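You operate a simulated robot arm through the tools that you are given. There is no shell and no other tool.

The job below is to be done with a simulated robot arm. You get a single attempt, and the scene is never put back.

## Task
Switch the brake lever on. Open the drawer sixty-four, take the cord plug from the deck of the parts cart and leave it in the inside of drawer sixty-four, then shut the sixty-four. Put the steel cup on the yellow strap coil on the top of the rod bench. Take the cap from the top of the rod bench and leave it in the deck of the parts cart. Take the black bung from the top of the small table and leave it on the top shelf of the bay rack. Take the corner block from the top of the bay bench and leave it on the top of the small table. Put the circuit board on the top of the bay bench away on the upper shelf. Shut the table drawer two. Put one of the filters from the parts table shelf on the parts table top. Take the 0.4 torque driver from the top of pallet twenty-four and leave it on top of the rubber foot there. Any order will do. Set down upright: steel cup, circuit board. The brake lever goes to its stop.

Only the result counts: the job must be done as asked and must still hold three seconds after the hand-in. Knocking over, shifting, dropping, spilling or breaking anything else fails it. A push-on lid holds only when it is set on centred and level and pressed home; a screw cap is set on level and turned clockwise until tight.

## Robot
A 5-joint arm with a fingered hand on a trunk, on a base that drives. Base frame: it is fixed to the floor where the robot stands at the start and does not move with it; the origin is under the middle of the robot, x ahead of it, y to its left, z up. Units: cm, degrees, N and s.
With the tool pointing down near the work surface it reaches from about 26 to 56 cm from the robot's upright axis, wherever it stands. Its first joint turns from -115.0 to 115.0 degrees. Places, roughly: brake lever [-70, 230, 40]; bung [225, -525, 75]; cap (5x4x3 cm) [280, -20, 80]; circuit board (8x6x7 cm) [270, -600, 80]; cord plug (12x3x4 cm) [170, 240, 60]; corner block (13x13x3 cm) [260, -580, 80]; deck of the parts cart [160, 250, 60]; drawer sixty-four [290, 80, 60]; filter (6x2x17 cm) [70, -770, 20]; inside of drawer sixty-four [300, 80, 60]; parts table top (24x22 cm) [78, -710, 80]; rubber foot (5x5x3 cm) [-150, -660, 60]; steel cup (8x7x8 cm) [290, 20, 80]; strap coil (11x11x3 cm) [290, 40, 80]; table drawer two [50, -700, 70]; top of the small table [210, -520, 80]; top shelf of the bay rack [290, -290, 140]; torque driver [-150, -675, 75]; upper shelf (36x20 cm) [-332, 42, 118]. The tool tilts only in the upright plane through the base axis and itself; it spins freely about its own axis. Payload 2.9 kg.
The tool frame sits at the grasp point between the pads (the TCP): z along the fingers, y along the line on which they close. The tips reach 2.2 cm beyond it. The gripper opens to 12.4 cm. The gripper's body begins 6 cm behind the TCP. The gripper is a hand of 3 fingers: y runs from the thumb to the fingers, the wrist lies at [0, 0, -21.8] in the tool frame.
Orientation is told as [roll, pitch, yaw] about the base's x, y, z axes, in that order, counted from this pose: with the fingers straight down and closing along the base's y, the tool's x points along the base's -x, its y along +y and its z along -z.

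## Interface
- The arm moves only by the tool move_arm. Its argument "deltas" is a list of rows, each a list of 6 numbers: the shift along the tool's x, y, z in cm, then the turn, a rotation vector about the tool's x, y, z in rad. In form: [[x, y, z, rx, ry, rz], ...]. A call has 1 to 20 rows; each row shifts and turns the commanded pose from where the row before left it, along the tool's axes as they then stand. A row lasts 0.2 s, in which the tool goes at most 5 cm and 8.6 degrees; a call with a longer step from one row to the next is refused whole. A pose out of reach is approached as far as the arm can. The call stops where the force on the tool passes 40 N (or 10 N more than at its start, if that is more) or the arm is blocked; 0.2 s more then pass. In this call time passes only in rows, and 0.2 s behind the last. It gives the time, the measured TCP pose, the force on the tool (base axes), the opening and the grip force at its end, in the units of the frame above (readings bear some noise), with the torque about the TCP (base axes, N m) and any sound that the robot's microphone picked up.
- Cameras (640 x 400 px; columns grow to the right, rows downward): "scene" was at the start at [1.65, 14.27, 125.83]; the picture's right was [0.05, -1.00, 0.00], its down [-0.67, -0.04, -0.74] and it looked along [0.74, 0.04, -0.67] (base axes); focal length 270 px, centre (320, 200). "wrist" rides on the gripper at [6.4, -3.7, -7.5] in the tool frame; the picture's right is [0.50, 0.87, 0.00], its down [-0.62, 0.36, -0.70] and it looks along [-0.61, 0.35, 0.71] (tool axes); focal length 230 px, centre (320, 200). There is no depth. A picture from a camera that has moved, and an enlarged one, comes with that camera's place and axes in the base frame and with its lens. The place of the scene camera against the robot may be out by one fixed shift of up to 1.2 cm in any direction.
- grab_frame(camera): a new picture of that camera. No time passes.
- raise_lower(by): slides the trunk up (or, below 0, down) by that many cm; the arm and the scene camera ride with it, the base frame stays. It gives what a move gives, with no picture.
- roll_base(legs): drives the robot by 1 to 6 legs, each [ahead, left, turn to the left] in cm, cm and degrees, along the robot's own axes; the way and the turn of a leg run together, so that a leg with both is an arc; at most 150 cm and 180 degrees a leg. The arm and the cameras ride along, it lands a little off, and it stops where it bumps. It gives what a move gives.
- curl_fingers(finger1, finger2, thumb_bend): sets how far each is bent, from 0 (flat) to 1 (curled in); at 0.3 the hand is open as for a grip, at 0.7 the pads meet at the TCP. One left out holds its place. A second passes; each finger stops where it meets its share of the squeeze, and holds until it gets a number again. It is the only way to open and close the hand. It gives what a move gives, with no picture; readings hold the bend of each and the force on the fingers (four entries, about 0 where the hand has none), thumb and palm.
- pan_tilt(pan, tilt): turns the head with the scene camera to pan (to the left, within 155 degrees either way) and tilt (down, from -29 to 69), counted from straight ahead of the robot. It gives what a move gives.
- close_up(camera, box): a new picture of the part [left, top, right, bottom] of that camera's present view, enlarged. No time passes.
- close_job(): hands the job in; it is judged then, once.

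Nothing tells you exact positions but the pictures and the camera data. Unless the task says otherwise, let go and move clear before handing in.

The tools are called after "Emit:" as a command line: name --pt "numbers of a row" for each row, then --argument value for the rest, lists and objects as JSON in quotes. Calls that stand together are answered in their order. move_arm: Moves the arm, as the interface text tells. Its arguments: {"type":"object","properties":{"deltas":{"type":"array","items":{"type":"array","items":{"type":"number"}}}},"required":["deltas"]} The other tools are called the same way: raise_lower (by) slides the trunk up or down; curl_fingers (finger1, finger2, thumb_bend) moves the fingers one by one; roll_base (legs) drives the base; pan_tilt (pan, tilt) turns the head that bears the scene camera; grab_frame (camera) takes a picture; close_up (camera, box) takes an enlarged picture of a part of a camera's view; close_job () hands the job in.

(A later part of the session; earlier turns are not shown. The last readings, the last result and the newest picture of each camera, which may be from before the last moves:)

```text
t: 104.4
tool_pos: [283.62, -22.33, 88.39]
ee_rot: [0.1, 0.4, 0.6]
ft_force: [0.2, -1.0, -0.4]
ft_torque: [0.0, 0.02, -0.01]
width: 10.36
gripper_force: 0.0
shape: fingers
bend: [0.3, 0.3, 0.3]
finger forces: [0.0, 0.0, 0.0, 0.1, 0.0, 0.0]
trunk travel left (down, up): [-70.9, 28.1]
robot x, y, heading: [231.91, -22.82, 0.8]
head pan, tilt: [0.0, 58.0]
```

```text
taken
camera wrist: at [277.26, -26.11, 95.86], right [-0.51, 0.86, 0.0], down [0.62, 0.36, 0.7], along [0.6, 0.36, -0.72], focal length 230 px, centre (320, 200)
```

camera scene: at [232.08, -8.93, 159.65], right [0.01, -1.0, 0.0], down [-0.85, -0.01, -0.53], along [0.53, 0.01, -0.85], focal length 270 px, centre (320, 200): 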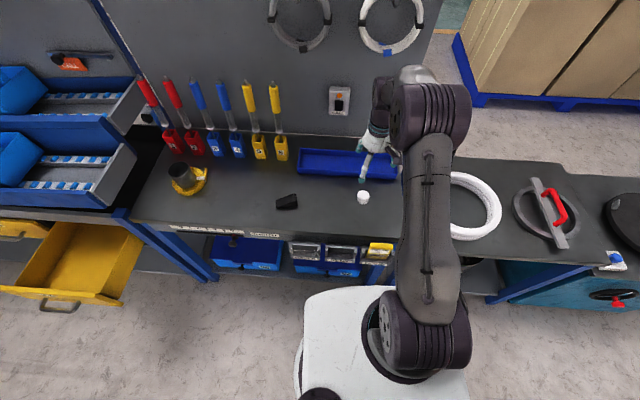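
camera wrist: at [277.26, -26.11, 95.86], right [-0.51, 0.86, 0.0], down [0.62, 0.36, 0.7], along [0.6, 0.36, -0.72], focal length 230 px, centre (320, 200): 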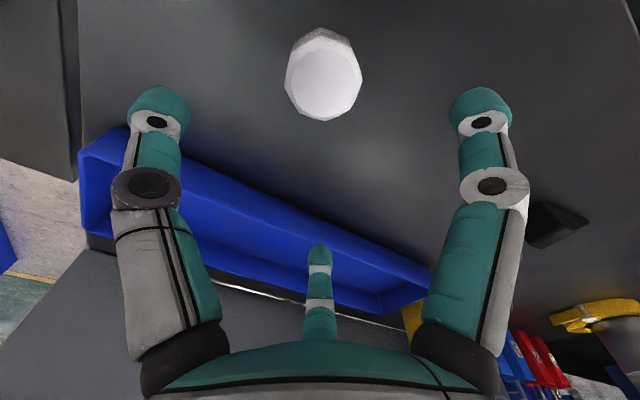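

Cap is now at about (280.5,-23.8). I realign, lower to just above bench contact and grip.

Emit:
move_arm --pt "3.1 -1.5 0 0 0 0" --pt "0 0 3 0 0 0"

Emit:
grab_frame --camera "wrist"

```text
t: 105.0
tool_pos: [280.63, -23.87, 85.23]
ee_rot: [0.0, 0.3, 0.6]
ft_force: [-0.7, -0.4, -0.1]
ft_torque: [-0.01, 0.03, 0.0]
width: 10.37
gripper_force: 0.2
shape: fingers
bend: [0.3, 0.3, 0.3]
finger forces: [0.1, 0.0, 0.1, 0.0, 0.1, 0.0]
trunk travel left (down, up): [-70.9, 28.1]
robot x, y, heading: [231.62, -22.54, 0.8]
head pan, tilt: [0.0, 58.0]
```

```text
taken
camera wrist: at [274.25, -27.64, 92.73], right [-0.51, 0.86, 0.0], down [0.62, 0.36, 0.7], along [0.6, 0.36, -0.72], focal length 230 px, centre (320, 200)
```

wrist: 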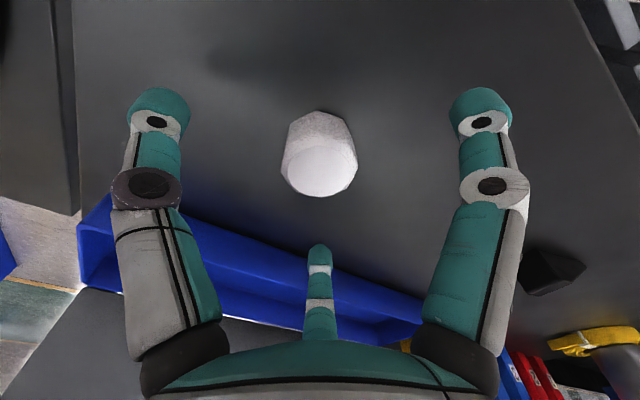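

Emit:
move_arm --pt "0.3 -0.1 2.0 0 0 0"

Emit:
curl_fingers --finger1 0.5 --finger2 0.5 --thumb_bend 0.5

Emit:
grab_frame --camera "wrist"

```text
t: 105.4
tool_pos: [280.02, -23.85, 83.29]
ee_rot: [0.0, 0.4, 0.7]
ft_force: [-0.6, 0.4, 0.3]
ft_torque: [-0.02, 0.04, -0.01]
width: 10.36
gripper_force: 0.0
shape: fingers
bend: [0.3, 0.3, 0.3]
finger forces: [0.0, 0.0, 0.0, 0.2, 0.1, 0.0]
trunk travel left (down, up): [-70.9, 28.1]
robot x, y, heading: [231.89, -22.96, 0.7]
head pan, tilt: [0.0, 58.0]
```

```text
t: 106.4
tool_pos: [280.02, -23.91, 83.38]
ee_rot: [-0.1, 0.4, 0.7]
ft_force: [0.2, -0.1, -0.2]
ft_torque: [-0.01, -0.02, -0.02]
width: 5.03
gripper_force: 0.0
shape: fingers
bend: [0.5, 0.5, 0.5]
finger forces: [0.0, 0.1, 0.1, 0.0, 0.0, 0.1]
trunk travel left (down, up): [-70.9, 28.1]
robot x, y, heading: [232.04, -22.73, 0.9]
head pan, tilt: [0.0, 58.0]
```

```text
taken
camera wrist: at [273.68, -27.58, 90.8], right [-0.51, 0.86, 0.0], down [0.62, 0.36, 0.7], along [0.6, 0.36, -0.72], focal length 230 px, centre (320, 200)
```

wrist: 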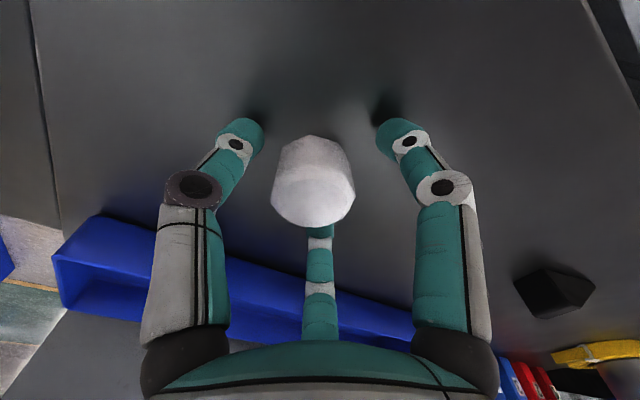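

Emit:
curl_fingers --finger1 0.65 --finger2 0.65 --thumb_bend 0.65

Emit:
grab_frame --camera "wrist"

```text
t: 107.4
tool_pos: [280.08, -23.88, 83.23]
ee_rot: [0.0, 0.3, 0.6]
ft_force: [-0.5, -0.4, -0.7]
ft_torque: [-0.01, 0.0, 0.02]
width: 2.7
gripper_force: 8.0
shape: fingers
bend: [0.58, 0.57, 0.6]
finger forces: [4.4, 5.4, 0.0, 0.1, 6.2, 0.1]
trunk travel left (down, up): [-70.9, 28.1]
robot x, y, heading: [232.24, -22.87, 0.7]
head pan, tilt: [0.0, 58.0]
```

```text
taken
camera wrist: at [273.68, -27.58, 90.8], right [-0.51, 0.86, 0.0], down [0.62, 0.36, 0.7], along [0.6, 0.36, -0.72], focal length 230 px, centre (320, 200)
```

wrist: 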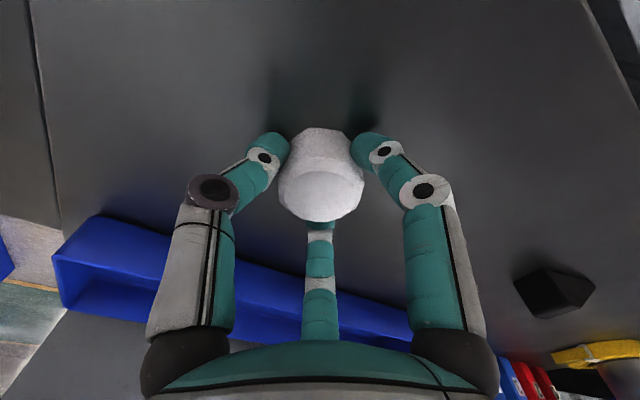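

Cap gripped. I lift and verify.

Emit:
move_arm --pt "0 0 -3 0 0 0" --pt "0 0 -5 0 0 0" --pt "0 0 -5 0 0 0" --pt "0 0 -5 0 0 0"

Emit:
grab_frame --camera "wrist"

Emit:
pan_tilt --pan 110 --tilt 25

Emit:
grab_frame --camera "scene"

```text
t: 108.4
tool_pos: [280.09, -24.07, 101.36]
ee_rot: [0.0, 0.5, 0.6]
ft_force: [-0.2, 0.5, 0.0]
ft_torque: [0.01, 0.0, 0.01]
width: 2.68
gripper_force: 7.6
shape: fingers
bend: [0.58, 0.57, 0.6]
finger forces: [4.3, 5.5, 0.0, 0.0, 6.2, 0.0]
trunk travel left (down, up): [-70.9, 28.1]
robot x, y, heading: [232.22, -22.87, 0.8]
head pan, tilt: [0.0, 58.0]
```

```text
taken
camera wrist: at [273.73, -27.83, 108.94], right [-0.51, 0.86, 0.0], down [0.62, 0.36, 0.7], along [0.6, 0.36, -0.72], focal length 230 px, centre (320, 200)
```

wrist: 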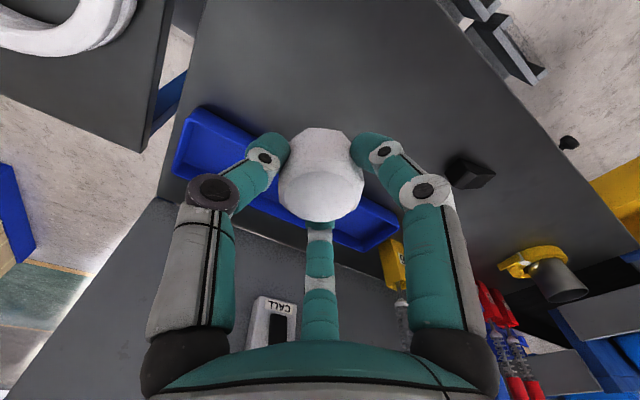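

```text
t: 110.2
tool_pos: [280.09, -24.05, 101.33]
ee_rot: [0.0, 0.4, 0.6]
ft_force: [-0.3, 0.5, -0.4]
ft_torque: [-0.01, -0.01, 0.03]
width: 2.65
gripper_force: 8.0
shape: fingers
bend: [0.58, 0.57, 0.6]
finger forces: [4.4, 5.5, 0.1, 0.1, 6.1, 0.0]
trunk travel left (down, up): [-70.9, 28.1]
robot x, y, heading: [232.01, -22.51, 1.1]
head pan, tilt: [110.0, 25.0]
```

```text
taken
camera scene: at [221.95, -0.39, 164.41], right [0.94, 0.35, 0.0], down [0.15, -0.4, -0.91], along [-0.32, 0.85, -0.42], focal length 270 px, centre (320, 200)
```

scene: 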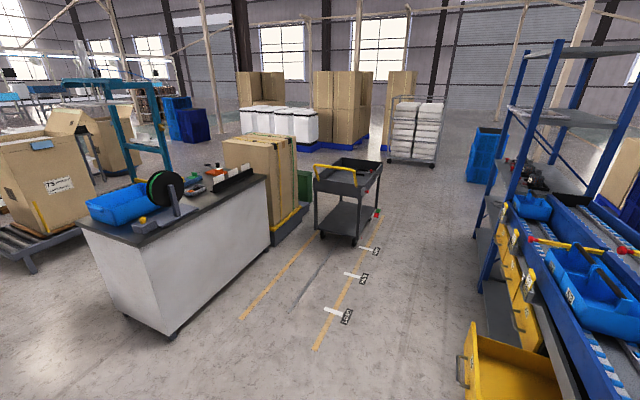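

Emit:
close_up --camera "scene" --box '[290, 140, 410, 260]'

```text
3.33 times, centred on (350, 200) of scene
camera zoom: at [221.95, -0.39, 164.41], right [0.94, 0.35, 0.0], down [0.15, -0.4, -0.91], along [-0.32, 0.85, -0.42], focal length 902 px, centre (220, 200)
```

zoom: 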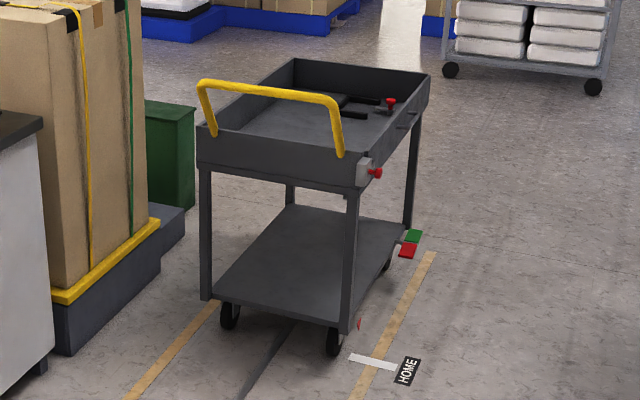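

I see the cart with its tray deck (handle end nearest), pedals at its far right. I drive around to its right side, facing it.

Emit:
roll_base --legs '[[-42, 0, 0], [0, 0, 90], [148, 0, 0]]'

Emit:
pan_tilt --pan 20 --tilt 35

Emit:
grab_frame --camera "scene"

```text
t: 123.7
tool_pos: [190.25, 173.8, 101.32]
ee_rot: [0.0, 0.4, 89.3]
ft_force: [0.5, 0.3, 0.0]
ft_torque: [0.0, 0.0, -0.01]
width: 2.65
gripper_force: 8.5
shape: fingers
bend: [0.59, 0.57, 0.6]
finger forces: [4.3, 5.5, 0.1, 0.0, 6.0, 0.1]
trunk travel left (down, up): [-70.9, 28.1]
robot x, y, heading: [188.04, 125.9, 89.6]
head pan, tilt: [110.0, 25.0]
```

```text
t: 125.3
tool_pos: [190.21, 173.92, 101.27]
ee_rot: [0.0, 0.4, 89.5]
ft_force: [0.0, 0.3, -0.9]
ft_torque: [0.02, 0.01, 0.02]
width: 2.64
gripper_force: 7.5
shape: fingers
bend: [0.59, 0.57, 0.6]
finger forces: [4.2, 5.6, 0.1, 0.1, 6.0, 0.0]
trunk travel left (down, up): [-70.9, 28.1]
robot x, y, heading: [187.96, 125.7, 89.4]
head pan, tilt: [20.0, 35.0]
```

```text
taken
camera scene: at [169.76, 127.55, 162.84], right [0.94, 0.33, 0.0], down [0.19, -0.54, -0.82], along [-0.27, 0.77, -0.57], focal length 270 px, centre (320, 200)
```

scene: 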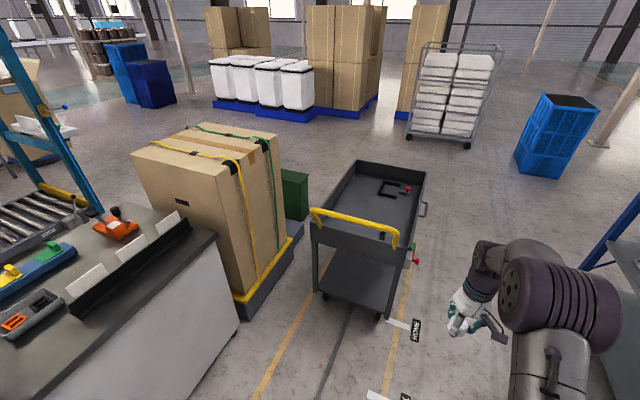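

Emit:
close_up --camera "scene" --box '[300, 150, 440, 270]'

```text
3.33 times, centred on (370, 210) of scene
camera zoom: at [169.76, 127.55, 162.84], right [0.94, 0.33, 0.0], down [0.19, -0.54, -0.82], along [-0.27, 0.77, -0.57], focal length 902 px, centre (153, 167)
```

zoom: 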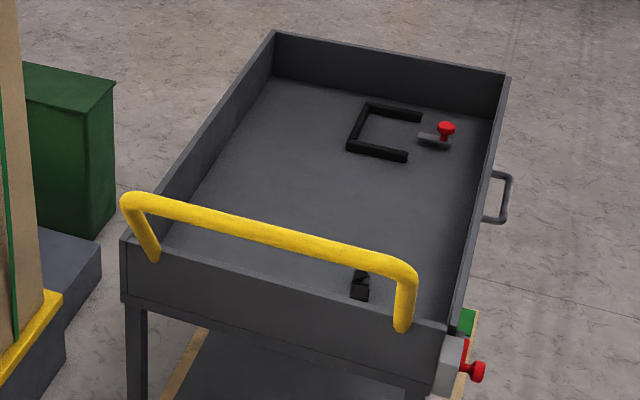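

The plug is the black piece inside the tray near the handle, around (165,243). I drive to the cart's right side and face it.

Emit:
roll_base --legs '[[50, -26, 0], [72, 0, 0], [0, 0, 90.5]]'

Emit:
pan_tilt --pan 0 --tilt 55

Emit:
grab_frame --camera "scene"

Emit:
grab_frame --camera "wrist"

```text
t: 135.8
tool_pos: [167.05, 249.83, 101.28]
ee_rot: [0.0, 0.4, 177.8]
ft_force: [-0.1, -0.7, 0.2]
ft_torque: [0.0, 0.03, -0.02]
width: 2.6
gripper_force: 7.5
shape: fingers
bend: [0.59, 0.57, 0.6]
finger forces: [4.0, 5.5, 0.0, 0.0, 6.1, 0.1]
trunk travel left (down, up): [-70.9, 28.1]
robot x, y, heading: [215.26, 245.96, 177.6]
head pan, tilt: [20.0, 35.0]
```

```text
t: 136.6
tool_pos: [167.07, 249.72, 101.36]
ee_rot: [0.0, 0.3, 177.8]
ft_force: [-0.2, -1.0, 0.6]
ft_torque: [0.02, 0.02, -0.02]
width: 2.59
gripper_force: 7.9
shape: fingers
bend: [0.59, 0.57, 0.6]
finger forces: [3.9, 5.5, 0.0, 0.1, 6.1, 0.0]
trunk travel left (down, up): [-70.9, 28.1]
robot x, y, heading: [214.9, 246.28, 178.1]
head pan, tilt: [0.0, 55.0]
```

```text
taken
camera scene: at [212.6, 231.06, 160.02], right [0.04, 1.0, 0.0], down [0.82, -0.03, -0.57], along [-0.57, 0.02, -0.82], focal length 270 px, centre (320, 200)
```

scene: 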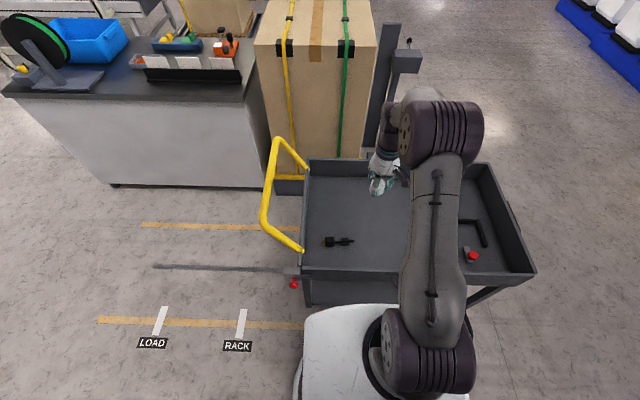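

```text
taken
camera wrist: at [173.44, 253.29, 108.87], right [0.47, -0.88, 0.0], down [-0.64, -0.33, 0.7], along [-0.62, -0.33, -0.72], focal length 230 px, centre (320, 200)
```

wrist: 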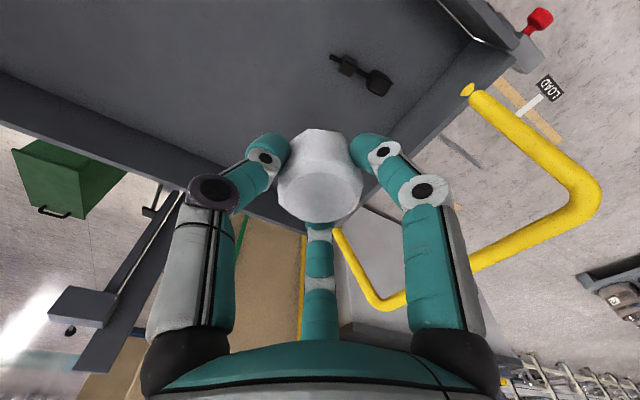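

Emit:
close_up --camera "scene" --box '[290, 200, 410, 290]'

Emit:
close_up --camera "wrist" --box '[280, 20, 480, 145]'

```text
4.44 times, centred on (350, 245) of scene
camera zoom: at [212.6, 231.06, 160.02], right [0.04, 1.0, 0.0], down [0.82, -0.03, -0.57], along [-0.57, 0.02, -0.82], focal length 1202 px, centre (187, 0)
```

zoom: 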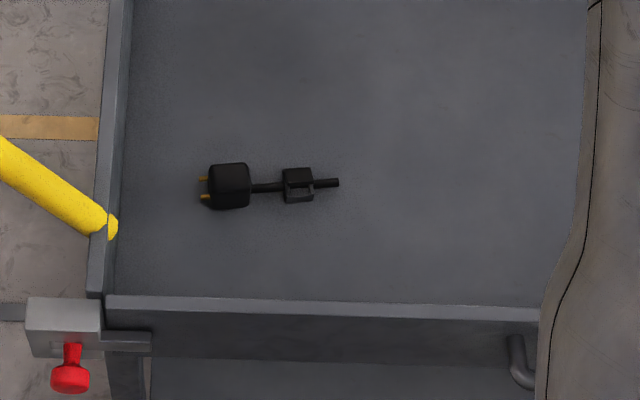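

```text
3.20 times, centred on (380, 82) of wrist
camera zoom: at [173.44, 253.29, 108.87], right [0.47, -0.88, 0.0], down [-0.64, -0.33, 0.7], along [-0.62, -0.33, -0.72], focal length 736 px, centre (128, 576)
```

zoom: 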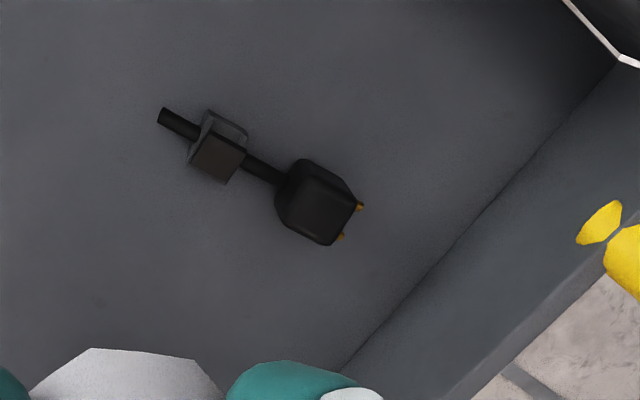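

Plug body is at about (165,236.5), lying along y. First I place the cap on the deck at about (166,261).

Emit:
move_arm --pt "-0.5 -3.8 0 0 0 0" --pt "-0.5 -3.8 0 0 0 0" --pt "-0.4 -3.7 0 0 0 0"

Emit:
raise_lower --by -30

Emit:
grab_frame --camera "wrist"

Emit:
grab_frame --camera "scene"

```text
t: 137.4
tool_pos: [166.13, 261.43, 101.62]
ee_rot: [0.2, 0.5, 177.8]
ft_force: [0.4, -0.2, -0.6]
ft_torque: [-0.01, 0.04, 0.02]
width: 2.6
gripper_force: 7.6
shape: fingers
bend: [0.59, 0.57, 0.6]
finger forces: [4.0, 5.5, 0.0, 0.1, 6.0, 0.1]
trunk travel left (down, up): [-70.9, 28.1]
robot x, y, heading: [215.07, 246.03, 177.7]
head pan, tilt: [0.0, 55.0]
```

```text
t: 140.4
tool_pos: [165.98, 261.34, 71.56]
ee_rot: [0.1, 0.3, 177.8]
ft_force: [0.5, 0.0, 0.6]
ft_torque: [-0.03, -0.01, 0.02]
width: 2.61
gripper_force: 7.3
shape: fingers
bend: [0.59, 0.57, 0.6]
finger forces: [4.0, 5.5, 0.0, 0.0, 6.0, 0.0]
trunk travel left (down, up): [-40.9, 58.1]
robot x, y, heading: [215.07, 246.39, 177.9]
head pan, tilt: [0.0, 55.0]
```

```text
taken
camera wrist: at [172.44, 264.76, 79.13], right [0.47, -0.88, 0.0], down [-0.63, -0.33, 0.7], along [-0.62, -0.33, -0.72], focal length 230 px, centre (320, 200)
```

wrist: 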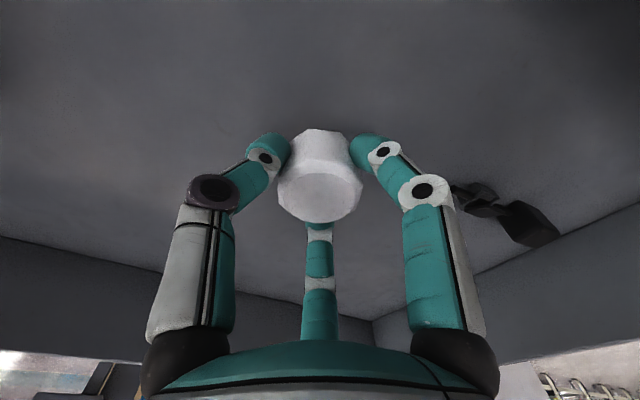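

```text
taken
camera scene: at [212.61, 231.08, 130.02], right [0.04, 1.0, 0.0], down [0.82, -0.03, -0.57], along [-0.57, 0.02, -0.82], focal length 270 px, centre (320, 200)
```

scene: 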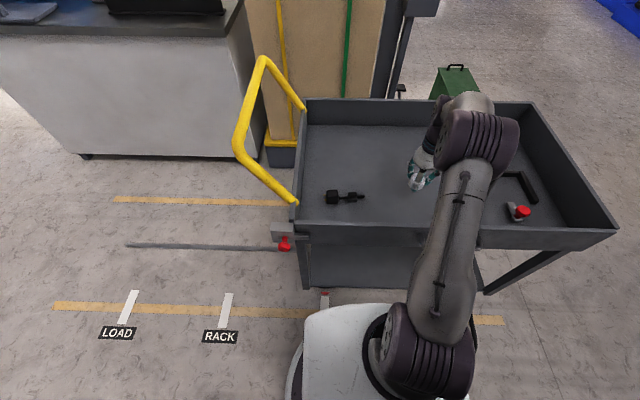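

Emit:
raise_lower --by -5

Emit:
grab_frame --camera "wrist"

Emit:
close_up --camera "scene" --box '[360, 120, 480, 210]'

```text
t: 141.4
tool_pos: [166.04, 261.25, 66.55]
ee_rot: [0.1, 0.2, 177.7]
ft_force: [0.6, 0.6, -0.2]
ft_torque: [0.0, 0.01, -0.02]
width: 2.61
gripper_force: 8.1
shape: fingers
bend: [0.59, 0.57, 0.6]
finger forces: [4.0, 5.5, 0.0, 0.0, 6.0, 0.0]
trunk travel left (down, up): [-35.9, 63.1]
robot x, y, heading: [215.35, 246.04, 177.9]
head pan, tilt: [0.0, 55.0]
```

```text
taken
camera wrist: at [172.44, 264.76, 74.12], right [0.47, -0.88, 0.0], down [-0.63, -0.33, 0.7], along [-0.62, -0.33, -0.72], focal length 230 px, centre (320, 200)
```

wrist: 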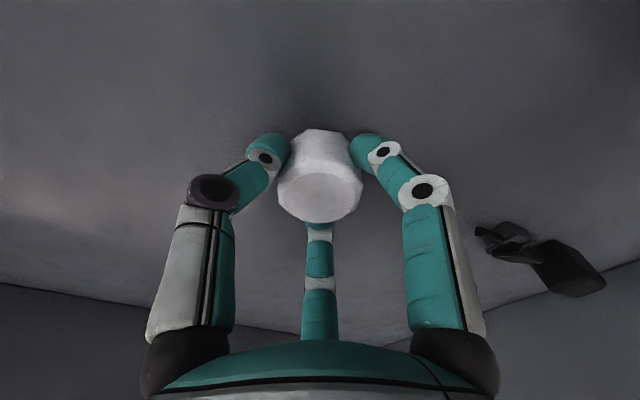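

```text
4.44 times, centred on (420, 165) of scene
camera zoom: at [212.62, 231.08, 125.01], right [0.04, 1.0, 0.0], down [0.82, -0.03, -0.57], along [-0.57, 0.02, -0.82], focal length 1202 px, centre (-124, 356)
```

zoom: 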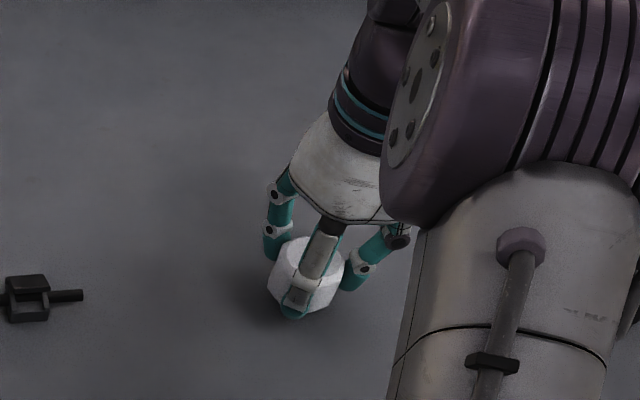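

Emit:
move_arm --pt "0 0 1.5 0 0 0"

Emit:
move_arm --pt "0 0 0.5 0 0 0"

Emit:
move_arm --pt "0 0 0.4 0 0 0"

Emit:
move_arm --pt "0 0 0.3 0 0 0"

Emit:
grab_frame --camera "wrist"

```text
t: 141.8
tool_pos: [166.09, 261.35, 65.23]
ee_rot: [0.2, 0.3, 177.8]
ft_force: [-0.4, 1.0, 2.1]
ft_torque: [-0.01, 0.04, -0.01]
width: 2.6
gripper_force: 8.6
shape: fingers
bend: [0.59, 0.57, 0.6]
finger forces: [4.1, 6.0, 0.0, 0.0, 6.2, 0.1]
trunk travel left (down, up): [-35.9, 63.1]
robot x, y, heading: [214.98, 246.42, 177.7]
head pan, tilt: [0.0, 55.0]
```

```text
t: 142.2
tool_pos: [166.21, 261.28, 64.82]
ee_rot: [0.1, 0.1, 177.8]
ft_force: [1.7, 2.0, 17.9]
ft_torque: [0.11, 0.05, -0.05]
width: 2.6
gripper_force: 11.6
shape: fingers
bend: [0.59, 0.57, 0.6]
finger forces: [5.2, 9.4, 0.0, 0.0, 9.1, 0.0]
trunk travel left (down, up): [-35.9, 63.1]
robot x, y, heading: [215.17, 246.39, 177.9]
head pan, tilt: [0.0, 55.0]
```

```text
t: 142.7
tool_pos: [165.88, 261.24, 64.76]
ee_rot: [-0.1, -0.5, 177.8]
ft_force: [4.1, -1.1, 23.4]
ft_torque: [-0.16, -0.11, -0.04]
width: 2.65
gripper_force: 16.6
shape: fingers
bend: [0.58, 0.57, 0.61]
finger forces: [13.1, 12.0, 0.1, 0.1, 8.4, 0.0]
trunk travel left (down, up): [-35.9, 63.1]
robot x, y, heading: [214.74, 246.2, 177.8]
head pan, tilt: [0.0, 55.0]
stopped in row 1: the force on the tool passed its limit at 42 N (the readings are from after the stop); the commanded pose is now the measured one
```

```text
t: 143.1
tool_pos: [165.78, 261.44, 64.86]
ee_rot: [-0.1, -0.7, 177.8]
ft_force: [6.3, -0.8, 25.5]
ft_torque: [-0.23, -0.33, 0.02]
width: 2.69
gripper_force: 18.3
shape: fingers
bend: [0.57, 0.57, 0.61]
finger forces: [16.5, 11.0, 0.1, 0.0, 8.0, 0.1]
trunk travel left (down, up): [-35.9, 63.1]
robot x, y, heading: [215.19, 245.89, 178.0]
head pan, tilt: [0.0, 55.0]
stopped in row 1: the force on the tool passed its limit at 43 N (the readings are from after the stop); the commanded pose is now the measured one
```

```text
taken
camera wrist: at [172.42, 264.81, 72.18], right [0.47, -0.88, -0.01], down [-0.62, -0.34, 0.71], along [-0.63, -0.32, -0.71], focal length 230 px, centre (320, 200)
```

wrist: 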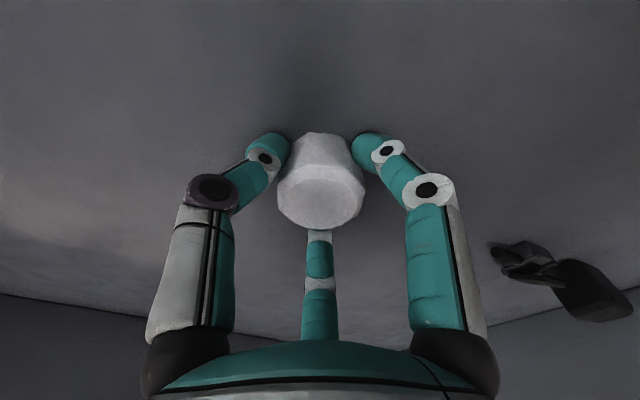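

Contact at TCP 65 (deck ≈62). I relieve pressure, release, and lift.

Emit:
move_arm --pt "0 0 -0.35 0 0.01 0"

Emit:
curl_fingers --finger1 0.4 --finger2 0.4 --thumb_bend 0.4

Emit:
move_arm --pt "0 0 -3 0 0 0" --pt "0 0 -4 0 0 0" --pt "0 0 -4 0 0 0"

Emit:
grab_frame --camera "wrist"

```text
t: 143.5
tool_pos: [165.67, 261.36, 64.77]
ee_rot: [0.0, 0.1, 177.8]
ft_force: [3.2, 0.5, 9.9]
ft_torque: [0.02, 0.05, -0.02]
width: 2.66
gripper_force: 11.6
shape: fingers
bend: [0.59, 0.57, 0.6]
finger forces: [4.6, 10.5, 0.1, 0.0, 8.5, 0.0]
trunk travel left (down, up): [-35.9, 63.1]
robot x, y, heading: [215.01, 246.39, 177.7]
head pan, tilt: [0.0, 55.0]
```

```text
t: 144.5
tool_pos: [165.65, 261.41, 64.69]
ee_rot: [0.1, 0.2, 177.8]
ft_force: [0.1, 0.5, -0.7]
ft_torque: [-0.01, -0.02, 0.01]
width: 7.66
gripper_force: 0.1
shape: fingers
bend: [0.4, 0.4, 0.4]
finger forces: [0.0, 0.0, 0.1, 0.1, 0.0, 0.0]
trunk travel left (down, up): [-35.9, 63.1]
robot x, y, heading: [214.81, 246.3, 177.8]
head pan, tilt: [0.0, 55.0]
```

```text
t: 145.3
tool_pos: [165.76, 261.18, 75.68]
ee_rot: [0.1, 0.2, 177.8]
ft_force: [0.1, -0.3, -0.3]
ft_torque: [0.0, -0.01, -0.05]
width: 7.68
gripper_force: 0.0
shape: fingers
bend: [0.4, 0.4, 0.4]
finger forces: [0.1, 0.0, 0.1, 0.1, 0.1, 0.0]
trunk travel left (down, up): [-35.9, 63.1]
robot x, y, heading: [214.93, 246.02, 177.9]
head pan, tilt: [0.0, 55.0]
```

```text
taken
camera wrist: at [172.24, 264.67, 83.28], right [0.47, -0.88, 0.0], down [-0.63, -0.33, 0.7], along [-0.62, -0.33, -0.71], focal length 230 px, centre (320, 200)
```

wrist: 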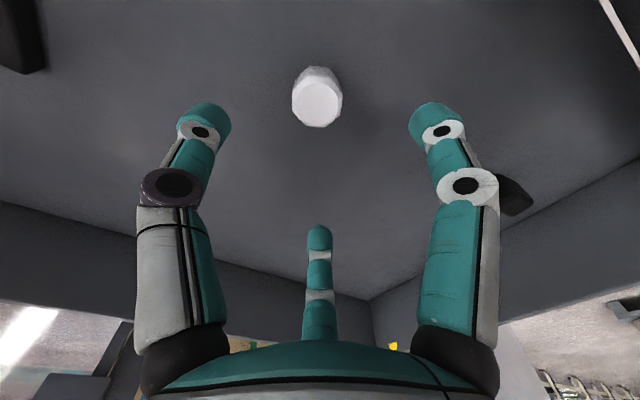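

Cap placed. Now I move above the plug and spin the hand to close across it.

Emit:
move_arm --pt "0 4.1 -0.8 0 0 0" --pt "0 4.1 -0.8 0 0 0" --pt "0 4.1 -0.8 0 0 0" --pt "0 4.1 -0.8 0 0 0" --pt "0 4.1 -0.8 0 0 0" --pt "0 4.1 -0.8 0 0 0"

Emit:
move_arm --pt "0 0 0 0 0 -0.1428" --pt "0 0 0 0 0 -0.1428" --pt "0 0 0 0 0 -0.1428" --pt "0 0 0 0 0 -0.1428" --pt "0 0 0 0 0 -0.1428" --pt "0 0 0 0 0 -0.1428" --pt "0 0 0 0 0 -0.1428" --pt "0 0 0 0 0 -0.1428" --pt "0 0 0 0 0 -0.1428" --pt "0 0 0 0 0 -0.1428" --pt "0 0 0 0 0 -0.11"

Emit:
grab_frame --camera "wrist"

Emit:
grab_frame --camera "scene"

```text
t: 146.7
tool_pos: [164.93, 236.68, 80.44]
ee_rot: [-0.2, 0.3, 177.7]
ft_force: [0.0, -0.2, -0.7]
ft_torque: [0.0, -0.01, 0.01]
width: 7.7
gripper_force: 0.1
shape: fingers
bend: [0.4, 0.4, 0.4]
finger forces: [0.0, 0.0, 0.0, 0.0, 0.0, 0.0]
trunk travel left (down, up): [-35.9, 63.1]
robot x, y, heading: [215.01, 246.32, 178.0]
head pan, tilt: [0.0, 55.0]
```

```text
t: 149.1
tool_pos: [164.81, 236.9, 80.44]
ee_rot: [0.1, 0.1, -94.0]
ft_force: [-0.2, 0.1, 0.1]
ft_torque: [0.01, -0.01, -0.02]
width: 7.69
gripper_force: 0.1
shape: fingers
bend: [0.4, 0.4, 0.4]
finger forces: [0.0, 0.0, 0.1, 0.0, 0.0, 0.0]
trunk travel left (down, up): [-35.9, 63.1]
robot x, y, heading: [214.96, 246.21, 177.9]
head pan, tilt: [0.0, 55.0]
```

```text
taken
camera wrist: at [161.39, 243.52, 87.99], right [0.9, 0.44, 0.0], down [0.31, -0.64, 0.7], along [0.31, -0.63, -0.71], focal length 230 px, centre (320, 200)
```

wrist: 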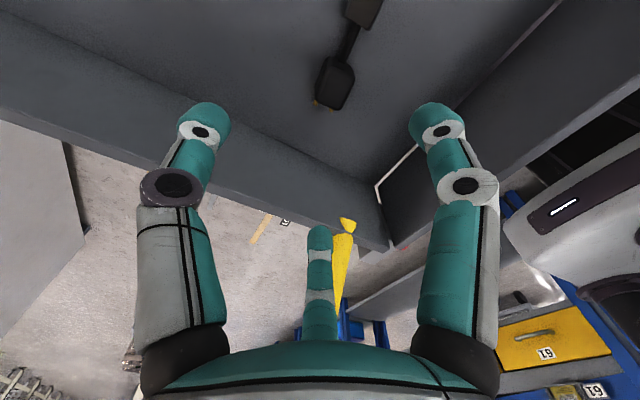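

```text
taken
camera scene: at [212.62, 231.07, 125.02], right [0.04, 1.0, 0.0], down [0.82, -0.03, -0.57], along [-0.57, 0.02, -0.82], focal length 270 px, centre (320, 200)
```

scene: 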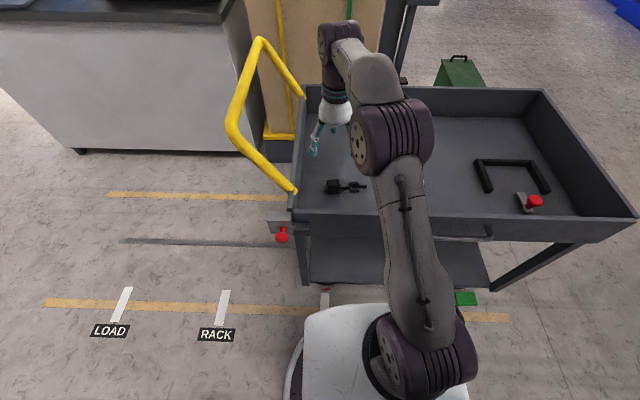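

Emit:
move_arm --pt "0.4 1.0 3 0 0 0" --pt "0 0 4 0 0 0" --pt "0 0 3 0 0 0"

Emit:
grab_frame --camera "wrist"

```text
t: 149.9
tool_pos: [165.64, 237.16, 70.68]
ee_rot: [0.2, 0.0, -94.1]
ft_force: [0.4, -0.4, -1.3]
ft_torque: [0.01, 0.02, -0.04]
width: 7.72
gripper_force: 0.1
shape: fingers
bend: [0.4, 0.4, 0.4]
finger forces: [0.0, 0.1, 0.1, 0.0, 0.1, 0.0]
trunk travel left (down, up): [-35.9, 63.1]
robot x, y, heading: [215.1, 246.05, 177.8]
head pan, tilt: [0.0, 55.0]
```

```text
taken
camera wrist: at [162.36, 243.91, 78.08], right [0.9, 0.44, 0.0], down [0.31, -0.64, 0.7], along [0.31, -0.63, -0.71], focal length 230 px, centre (320, 200)
```

wrist: 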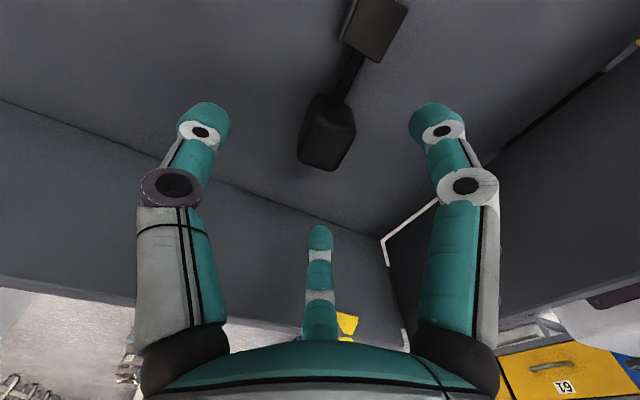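

Emit:
move_arm --pt "0.1 0.4 3 0 0 0" --pt "0 0 2.5 0 0 0"

Emit:
curl_fingers --finger1 0.52 --finger2 0.52 --thumb_bend 0.52

Emit:
grab_frame --camera "wrist"

```text
t: 150.5
tool_pos: [166.19, 237.23, 65.0]
ee_rot: [0.3, 0.1, -94.2]
ft_force: [0.2, -0.9, 0.0]
ft_torque: [-0.02, 0.02, 0.01]
width: 7.7
gripper_force: 0.1
shape: fingers
bend: [0.4, 0.4, 0.4]
finger forces: [0.0, 0.0, 0.1, 0.0, 0.0, 0.0]
trunk travel left (down, up): [-35.9, 63.1]
robot x, y, heading: [214.89, 246.09, 177.9]
head pan, tilt: [0.0, 55.0]
```

```text
t: 151.5
tool_pos: [166.13, 237.31, 65.06]
ee_rot: [0.2, 0.1, -94.1]
ft_force: [-0.2, -0.2, -0.2]
ft_torque: [0.03, 0.01, -0.02]
width: 4.46
gripper_force: 0.0
shape: fingers
bend: [0.52, 0.52, 0.52]
finger forces: [0.0, 0.0, 0.0, 0.1, 0.0, 0.0]
trunk travel left (down, up): [-35.9, 63.1]
robot x, y, heading: [215.31, 246.35, 177.8]
head pan, tilt: [0.0, 55.0]
```

```text
taken
camera wrist: at [162.85, 243.95, 72.52], right [0.9, 0.44, 0.0], down [0.31, -0.64, 0.7], along [0.31, -0.63, -0.71], focal length 230 px, centre (320, 200)
```

wrist: 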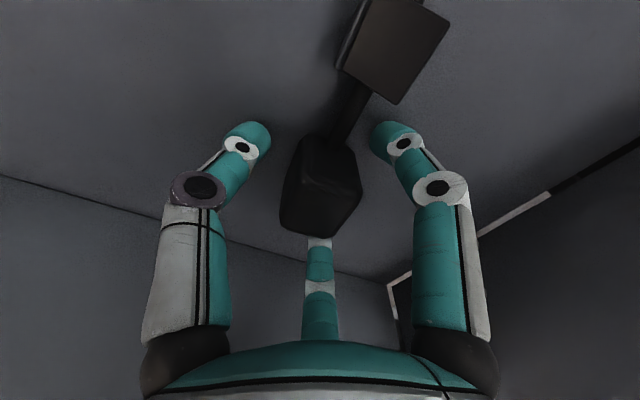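

Emit:
curl_fingers --finger1 0.68 --finger2 0.68 --thumb_bend 0.68

Emit:
grab_frame --camera "wrist"

```text
t: 152.5
tool_pos: [166.26, 237.32, 64.93]
ee_rot: [0.3, 0.0, -94.1]
ft_force: [-0.4, 0.7, -0.8]
ft_torque: [-0.01, 0.04, 0.0]
width: 2.48
gripper_force: 10.2
shape: fingers
bend: [0.57, 0.58, 0.62]
finger forces: [6.9, 6.7, 0.0, 0.0, 6.6, 0.0]
trunk travel left (down, up): [-35.9, 63.1]
robot x, y, heading: [215.0, 246.11, 178.0]
head pan, tilt: [0.0, 55.0]
```

```text
taken
camera wrist: at [162.85, 243.95, 72.51], right [0.9, 0.44, 0.0], down [0.31, -0.64, 0.7], along [0.31, -0.63, -0.71], focal length 230 px, centre (320, 200)
```

wrist: 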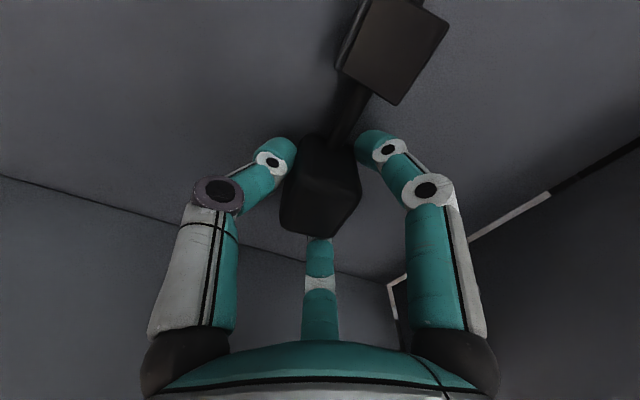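

Gripped. I lift carefully and check.

Emit:
move_arm --pt "0 0 -2 0 0 0" --pt "0 0 -4 0 0 0"

Emit:
grab_frame --camera "wrist"

Emit:
raise_lower --by 30

Emit:
grab_frame --camera "wrist"

Emit:
grab_frame --camera "scene"

```text
t: 153.1
tool_pos: [166.24, 237.06, 70.88]
ee_rot: [0.4, 0.1, -94.1]
ft_force: [0.3, 0.0, -1.4]
ft_torque: [-0.01, 0.01, 0.0]
width: 2.5
gripper_force: 10.0
shape: fingers
bend: [0.57, 0.58, 0.62]
finger forces: [6.7, 6.8, 0.1, 0.0, 6.4, 0.0]
trunk travel left (down, up): [-35.9, 63.1]
robot x, y, heading: [214.85, 246.14, 177.8]
head pan, tilt: [0.0, 55.0]
```

```text
taken
camera wrist: at [162.82, 243.84, 78.47], right [0.9, 0.44, 0.0], down [0.31, -0.64, 0.7], along [0.31, -0.63, -0.71], focal length 230 px, centre (320, 200)
```

wrist: 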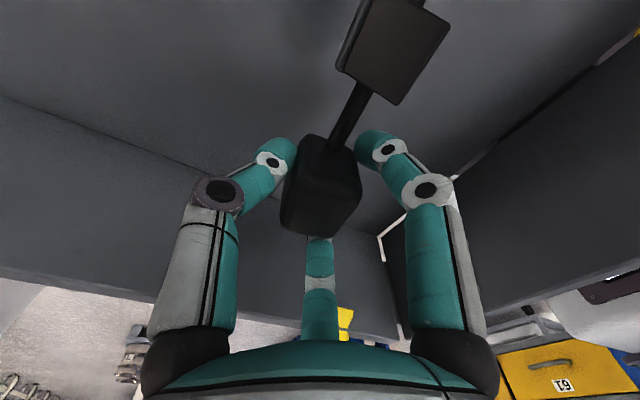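

```text
t: 156.1
tool_pos: [166.1, 237.07, 100.97]
ee_rot: [0.3, 0.2, -94.1]
ft_force: [0.8, 0.3, -1.3]
ft_torque: [-0.03, -0.01, 0.03]
width: 2.49
gripper_force: 9.9
shape: fingers
bend: [0.57, 0.58, 0.62]
finger forces: [6.8, 6.7, 0.1, 0.1, 6.5, 0.0]
trunk travel left (down, up): [-65.9, 33.1]
robot x, y, heading: [214.87, 246.23, 177.9]
head pan, tilt: [0.0, 55.0]
```

```text
taken
camera wrist: at [162.8, 243.84, 108.44], right [0.9, 0.44, 0.0], down [0.31, -0.64, 0.7], along [0.31, -0.63, -0.71], focal length 230 px, centre (320, 200)
```

wrist: 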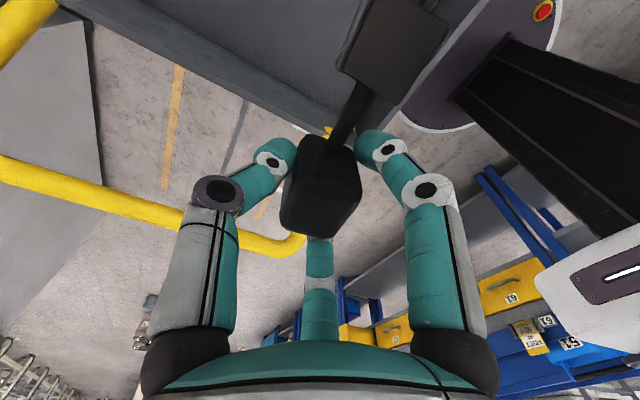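

```text
taken
camera scene: at [212.59, 231.06, 155.01], right [0.04, 1.0, 0.0], down [0.82, -0.03, -0.57], along [-0.57, 0.02, -0.82], focal length 270 px, centre (320, 200)
```

scene: 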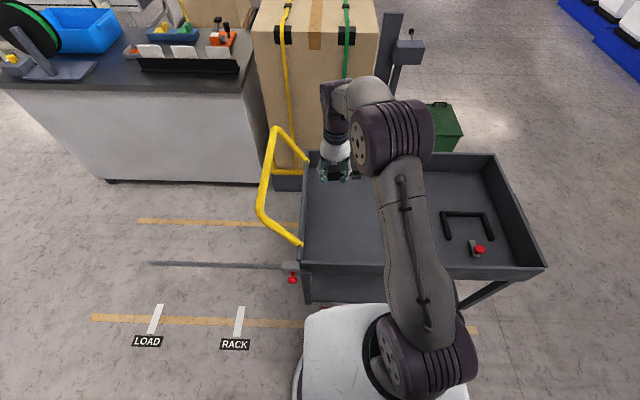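

Plug secured. I raise, strafe back toward drawer 64, and turn to face it.

Emit:
raise_lower --by 22

Emit:
roll_base --legs '[[0, 110, 0], [20, 56, 0], [0, 0, -178]]'

Emit:
pan_tilt --pan 0 --tilt 45

Emit:
grab_frame --camera "scene"

```text
t: 158.4
tool_pos: [166.01, 237.19, 122.99]
ee_rot: [0.2, 0.1, -94.0]
ft_force: [-0.5, 0.0, -1.8]
ft_torque: [-0.02, 0.01, 0.0]
width: 2.5
gripper_force: 9.8
shape: fingers
bend: [0.57, 0.58, 0.62]
finger forces: [6.8, 6.7, 0.1, 0.0, 6.6, 0.0]
trunk travel left (down, up): [-87.9, 11.1]
robot x, y, heading: [215.03, 246.36, 178.2]
head pan, tilt: [0.0, 55.0]
```

```text
t: 174.3
tool_pos: [234.89, 91.37, 122.85]
ee_rot: [0.3, 0.1, 88.6]
ft_force: [0.1, -0.8, -1.2]
ft_torque: [0.0, 0.0, 0.0]
width: 2.49
gripper_force: 9.3
shape: fingers
bend: [0.57, 0.58, 0.63]
finger forces: [7.1, 6.5, 0.1, 0.1, 6.3, 0.0]
trunk travel left (down, up): [-87.9, 11.1]
robot x, y, heading: [186.03, 80.34, 0.7]
head pan, tilt: [0.0, 55.0]
```

```text
t: 175.0
tool_pos: [234.81, 91.46, 122.95]
ee_rot: [0.3, 0.1, 88.6]
ft_force: [-0.1, -0.2, -1.8]
ft_torque: [0.02, 0.02, 0.01]
width: 2.47
gripper_force: 9.6
shape: fingers
bend: [0.57, 0.58, 0.63]
finger forces: [6.9, 6.4, 0.0, 0.0, 6.2, 0.1]
trunk travel left (down, up): [-87.9, 11.1]
robot x, y, heading: [186.54, 80.07, 0.7]
head pan, tilt: [0.0, 45.0]
```

```text
taken
camera scene: at [187.7, 93.92, 178.35], right [0.01, -1.0, 0.0], down [-0.71, -0.01, -0.71], along [0.71, 0.01, -0.71], focal length 270 px, centre (320, 200)
```

scene: 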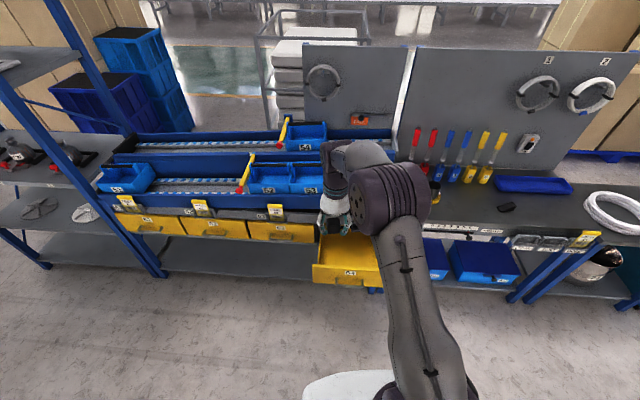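

I move forward and right so the plug hangs above the open drawer.

Emit:
roll_base --legs '[[28, -7, -0.7]]'

Emit:
raise_lower --by -40

Emit:
pan_tilt --pan 0 --tilt 60

Emit:
grab_frame --camera "scene"

Emit:
grab_frame --camera "wrist"

```text
t: 177.0
tool_pos: [262.98, 83.66, 123.08]
ee_rot: [0.2, 0.1, 87.8]
ft_force: [0.8, -0.5, -1.5]
ft_torque: [0.01, 0.02, 0.01]
width: 2.47
gripper_force: 10.1
shape: fingers
bend: [0.57, 0.58, 0.63]
finger forces: [7.1, 6.6, 0.1, 0.0, 6.4, 0.0]
trunk travel left (down, up): [-87.9, 11.1]
robot x, y, heading: [214.14, 73.15, -0.4]
head pan, tilt: [0.0, 45.0]
```

```text
t: 180.8
tool_pos: [263.0, 83.58, 82.9]
ee_rot: [0.1, 0.1, 87.8]
ft_force: [-0.3, -0.1, -1.5]
ft_torque: [0.04, 0.0, -0.01]
width: 2.49
gripper_force: 9.8
shape: fingers
bend: [0.57, 0.58, 0.63]
finger forces: [7.0, 6.5, 0.0, 0.1, 6.3, 0.0]
trunk travel left (down, up): [-47.9, 51.1]
robot x, y, heading: [214.25, 73.13, -0.3]
head pan, tilt: [0.0, 45.0]
```

```text
t: 181.6
tool_pos: [262.86, 83.62, 83.01]
ee_rot: [0.2, 0.1, 87.8]
ft_force: [-0.1, -0.2, -0.2]
ft_torque: [0.0, 0.02, 0.01]
width: 2.49
gripper_force: 9.8
shape: fingers
bend: [0.57, 0.58, 0.63]
finger forces: [7.0, 6.5, 0.0, 0.0, 6.3, 0.0]
trunk travel left (down, up): [-47.9, 51.1]
robot x, y, heading: [214.08, 72.9, -0.3]
head pan, tilt: [0.0, 60.0]
```

```text
taken
camera scene: at [214.46, 86.82, 136.41], right [0.0, -1.0, 0.0], down [-0.87, 0.0, -0.5], along [0.5, 0.0, -0.87], focal length 270 px, centre (320, 200)
```

scene: 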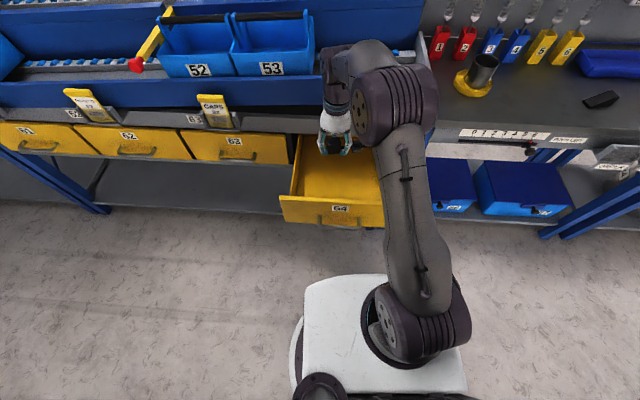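

```text
taken
camera wrist: at [266.41, 77.06, 90.45], right [-0.88, -0.47, 0.0], down [-0.33, 0.63, 0.7], along [-0.33, 0.62, -0.71], focal length 230 px, centre (320, 200)
```

wrist: 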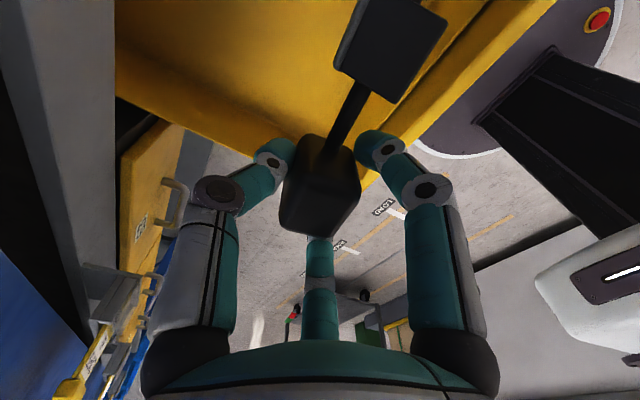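

Emit:
move_arm --pt "0 -1.5 0 0 0 0"

Emit:
raise_lower --by -15

Emit:
grab_frame --camera "scene"

Emit:
grab_frame --camera "wrist"

```text
t: 182.0
tool_pos: [264.48, 83.47, 82.93]
ee_rot: [0.4, 0.2, 87.9]
ft_force: [-0.3, -0.5, -1.2]
ft_torque: [-0.03, 0.04, 0.07]
width: 2.47
gripper_force: 10.0
shape: fingers
bend: [0.57, 0.58, 0.63]
finger forces: [7.0, 6.6, 0.1, 0.0, 6.3, 0.0]
trunk travel left (down, up): [-47.9, 51.1]
robot x, y, heading: [213.96, 73.11, -0.5]
head pan, tilt: [0.0, 60.0]
```

```text
t: 183.8
tool_pos: [264.53, 83.41, 68.0]
ee_rot: [0.3, 0.1, 87.8]
ft_force: [-0.3, 0.5, -1.3]
ft_torque: [0.03, -0.01, -0.02]
width: 2.45
gripper_force: 9.8
shape: fingers
bend: [0.57, 0.58, 0.63]
finger forces: [7.0, 6.5, 0.1, 0.0, 6.2, 0.0]
trunk travel left (down, up): [-32.9, 66.1]
robot x, y, heading: [214.31, 72.84, 0.0]
head pan, tilt: [0.0, 60.0]
```

```text
taken
camera scene: at [214.45, 86.81, 121.41], right [0.0, -1.0, 0.0], down [-0.87, 0.0, -0.5], along [0.5, 0.0, -0.87], focal length 270 px, centre (320, 200)
```

scene: 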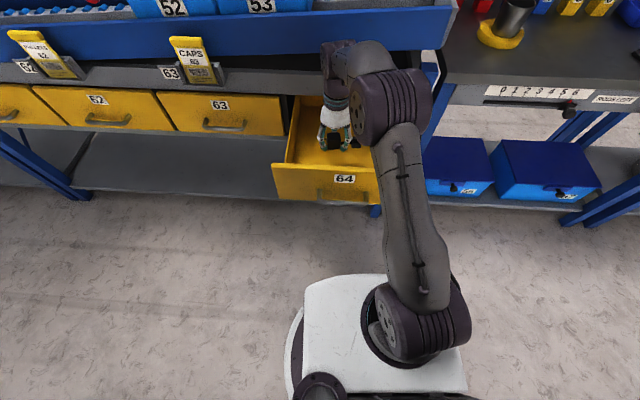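

```text
taken
camera wrist: at [267.91, 77.02, 75.45], right [-0.88, -0.47, 0.0], down [-0.33, 0.63, 0.7], along [-0.33, 0.62, -0.71], focal length 230 px, centre (320, 200)
```

wrist: 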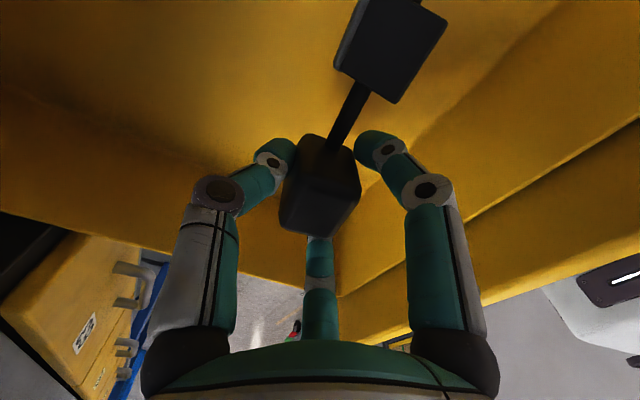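

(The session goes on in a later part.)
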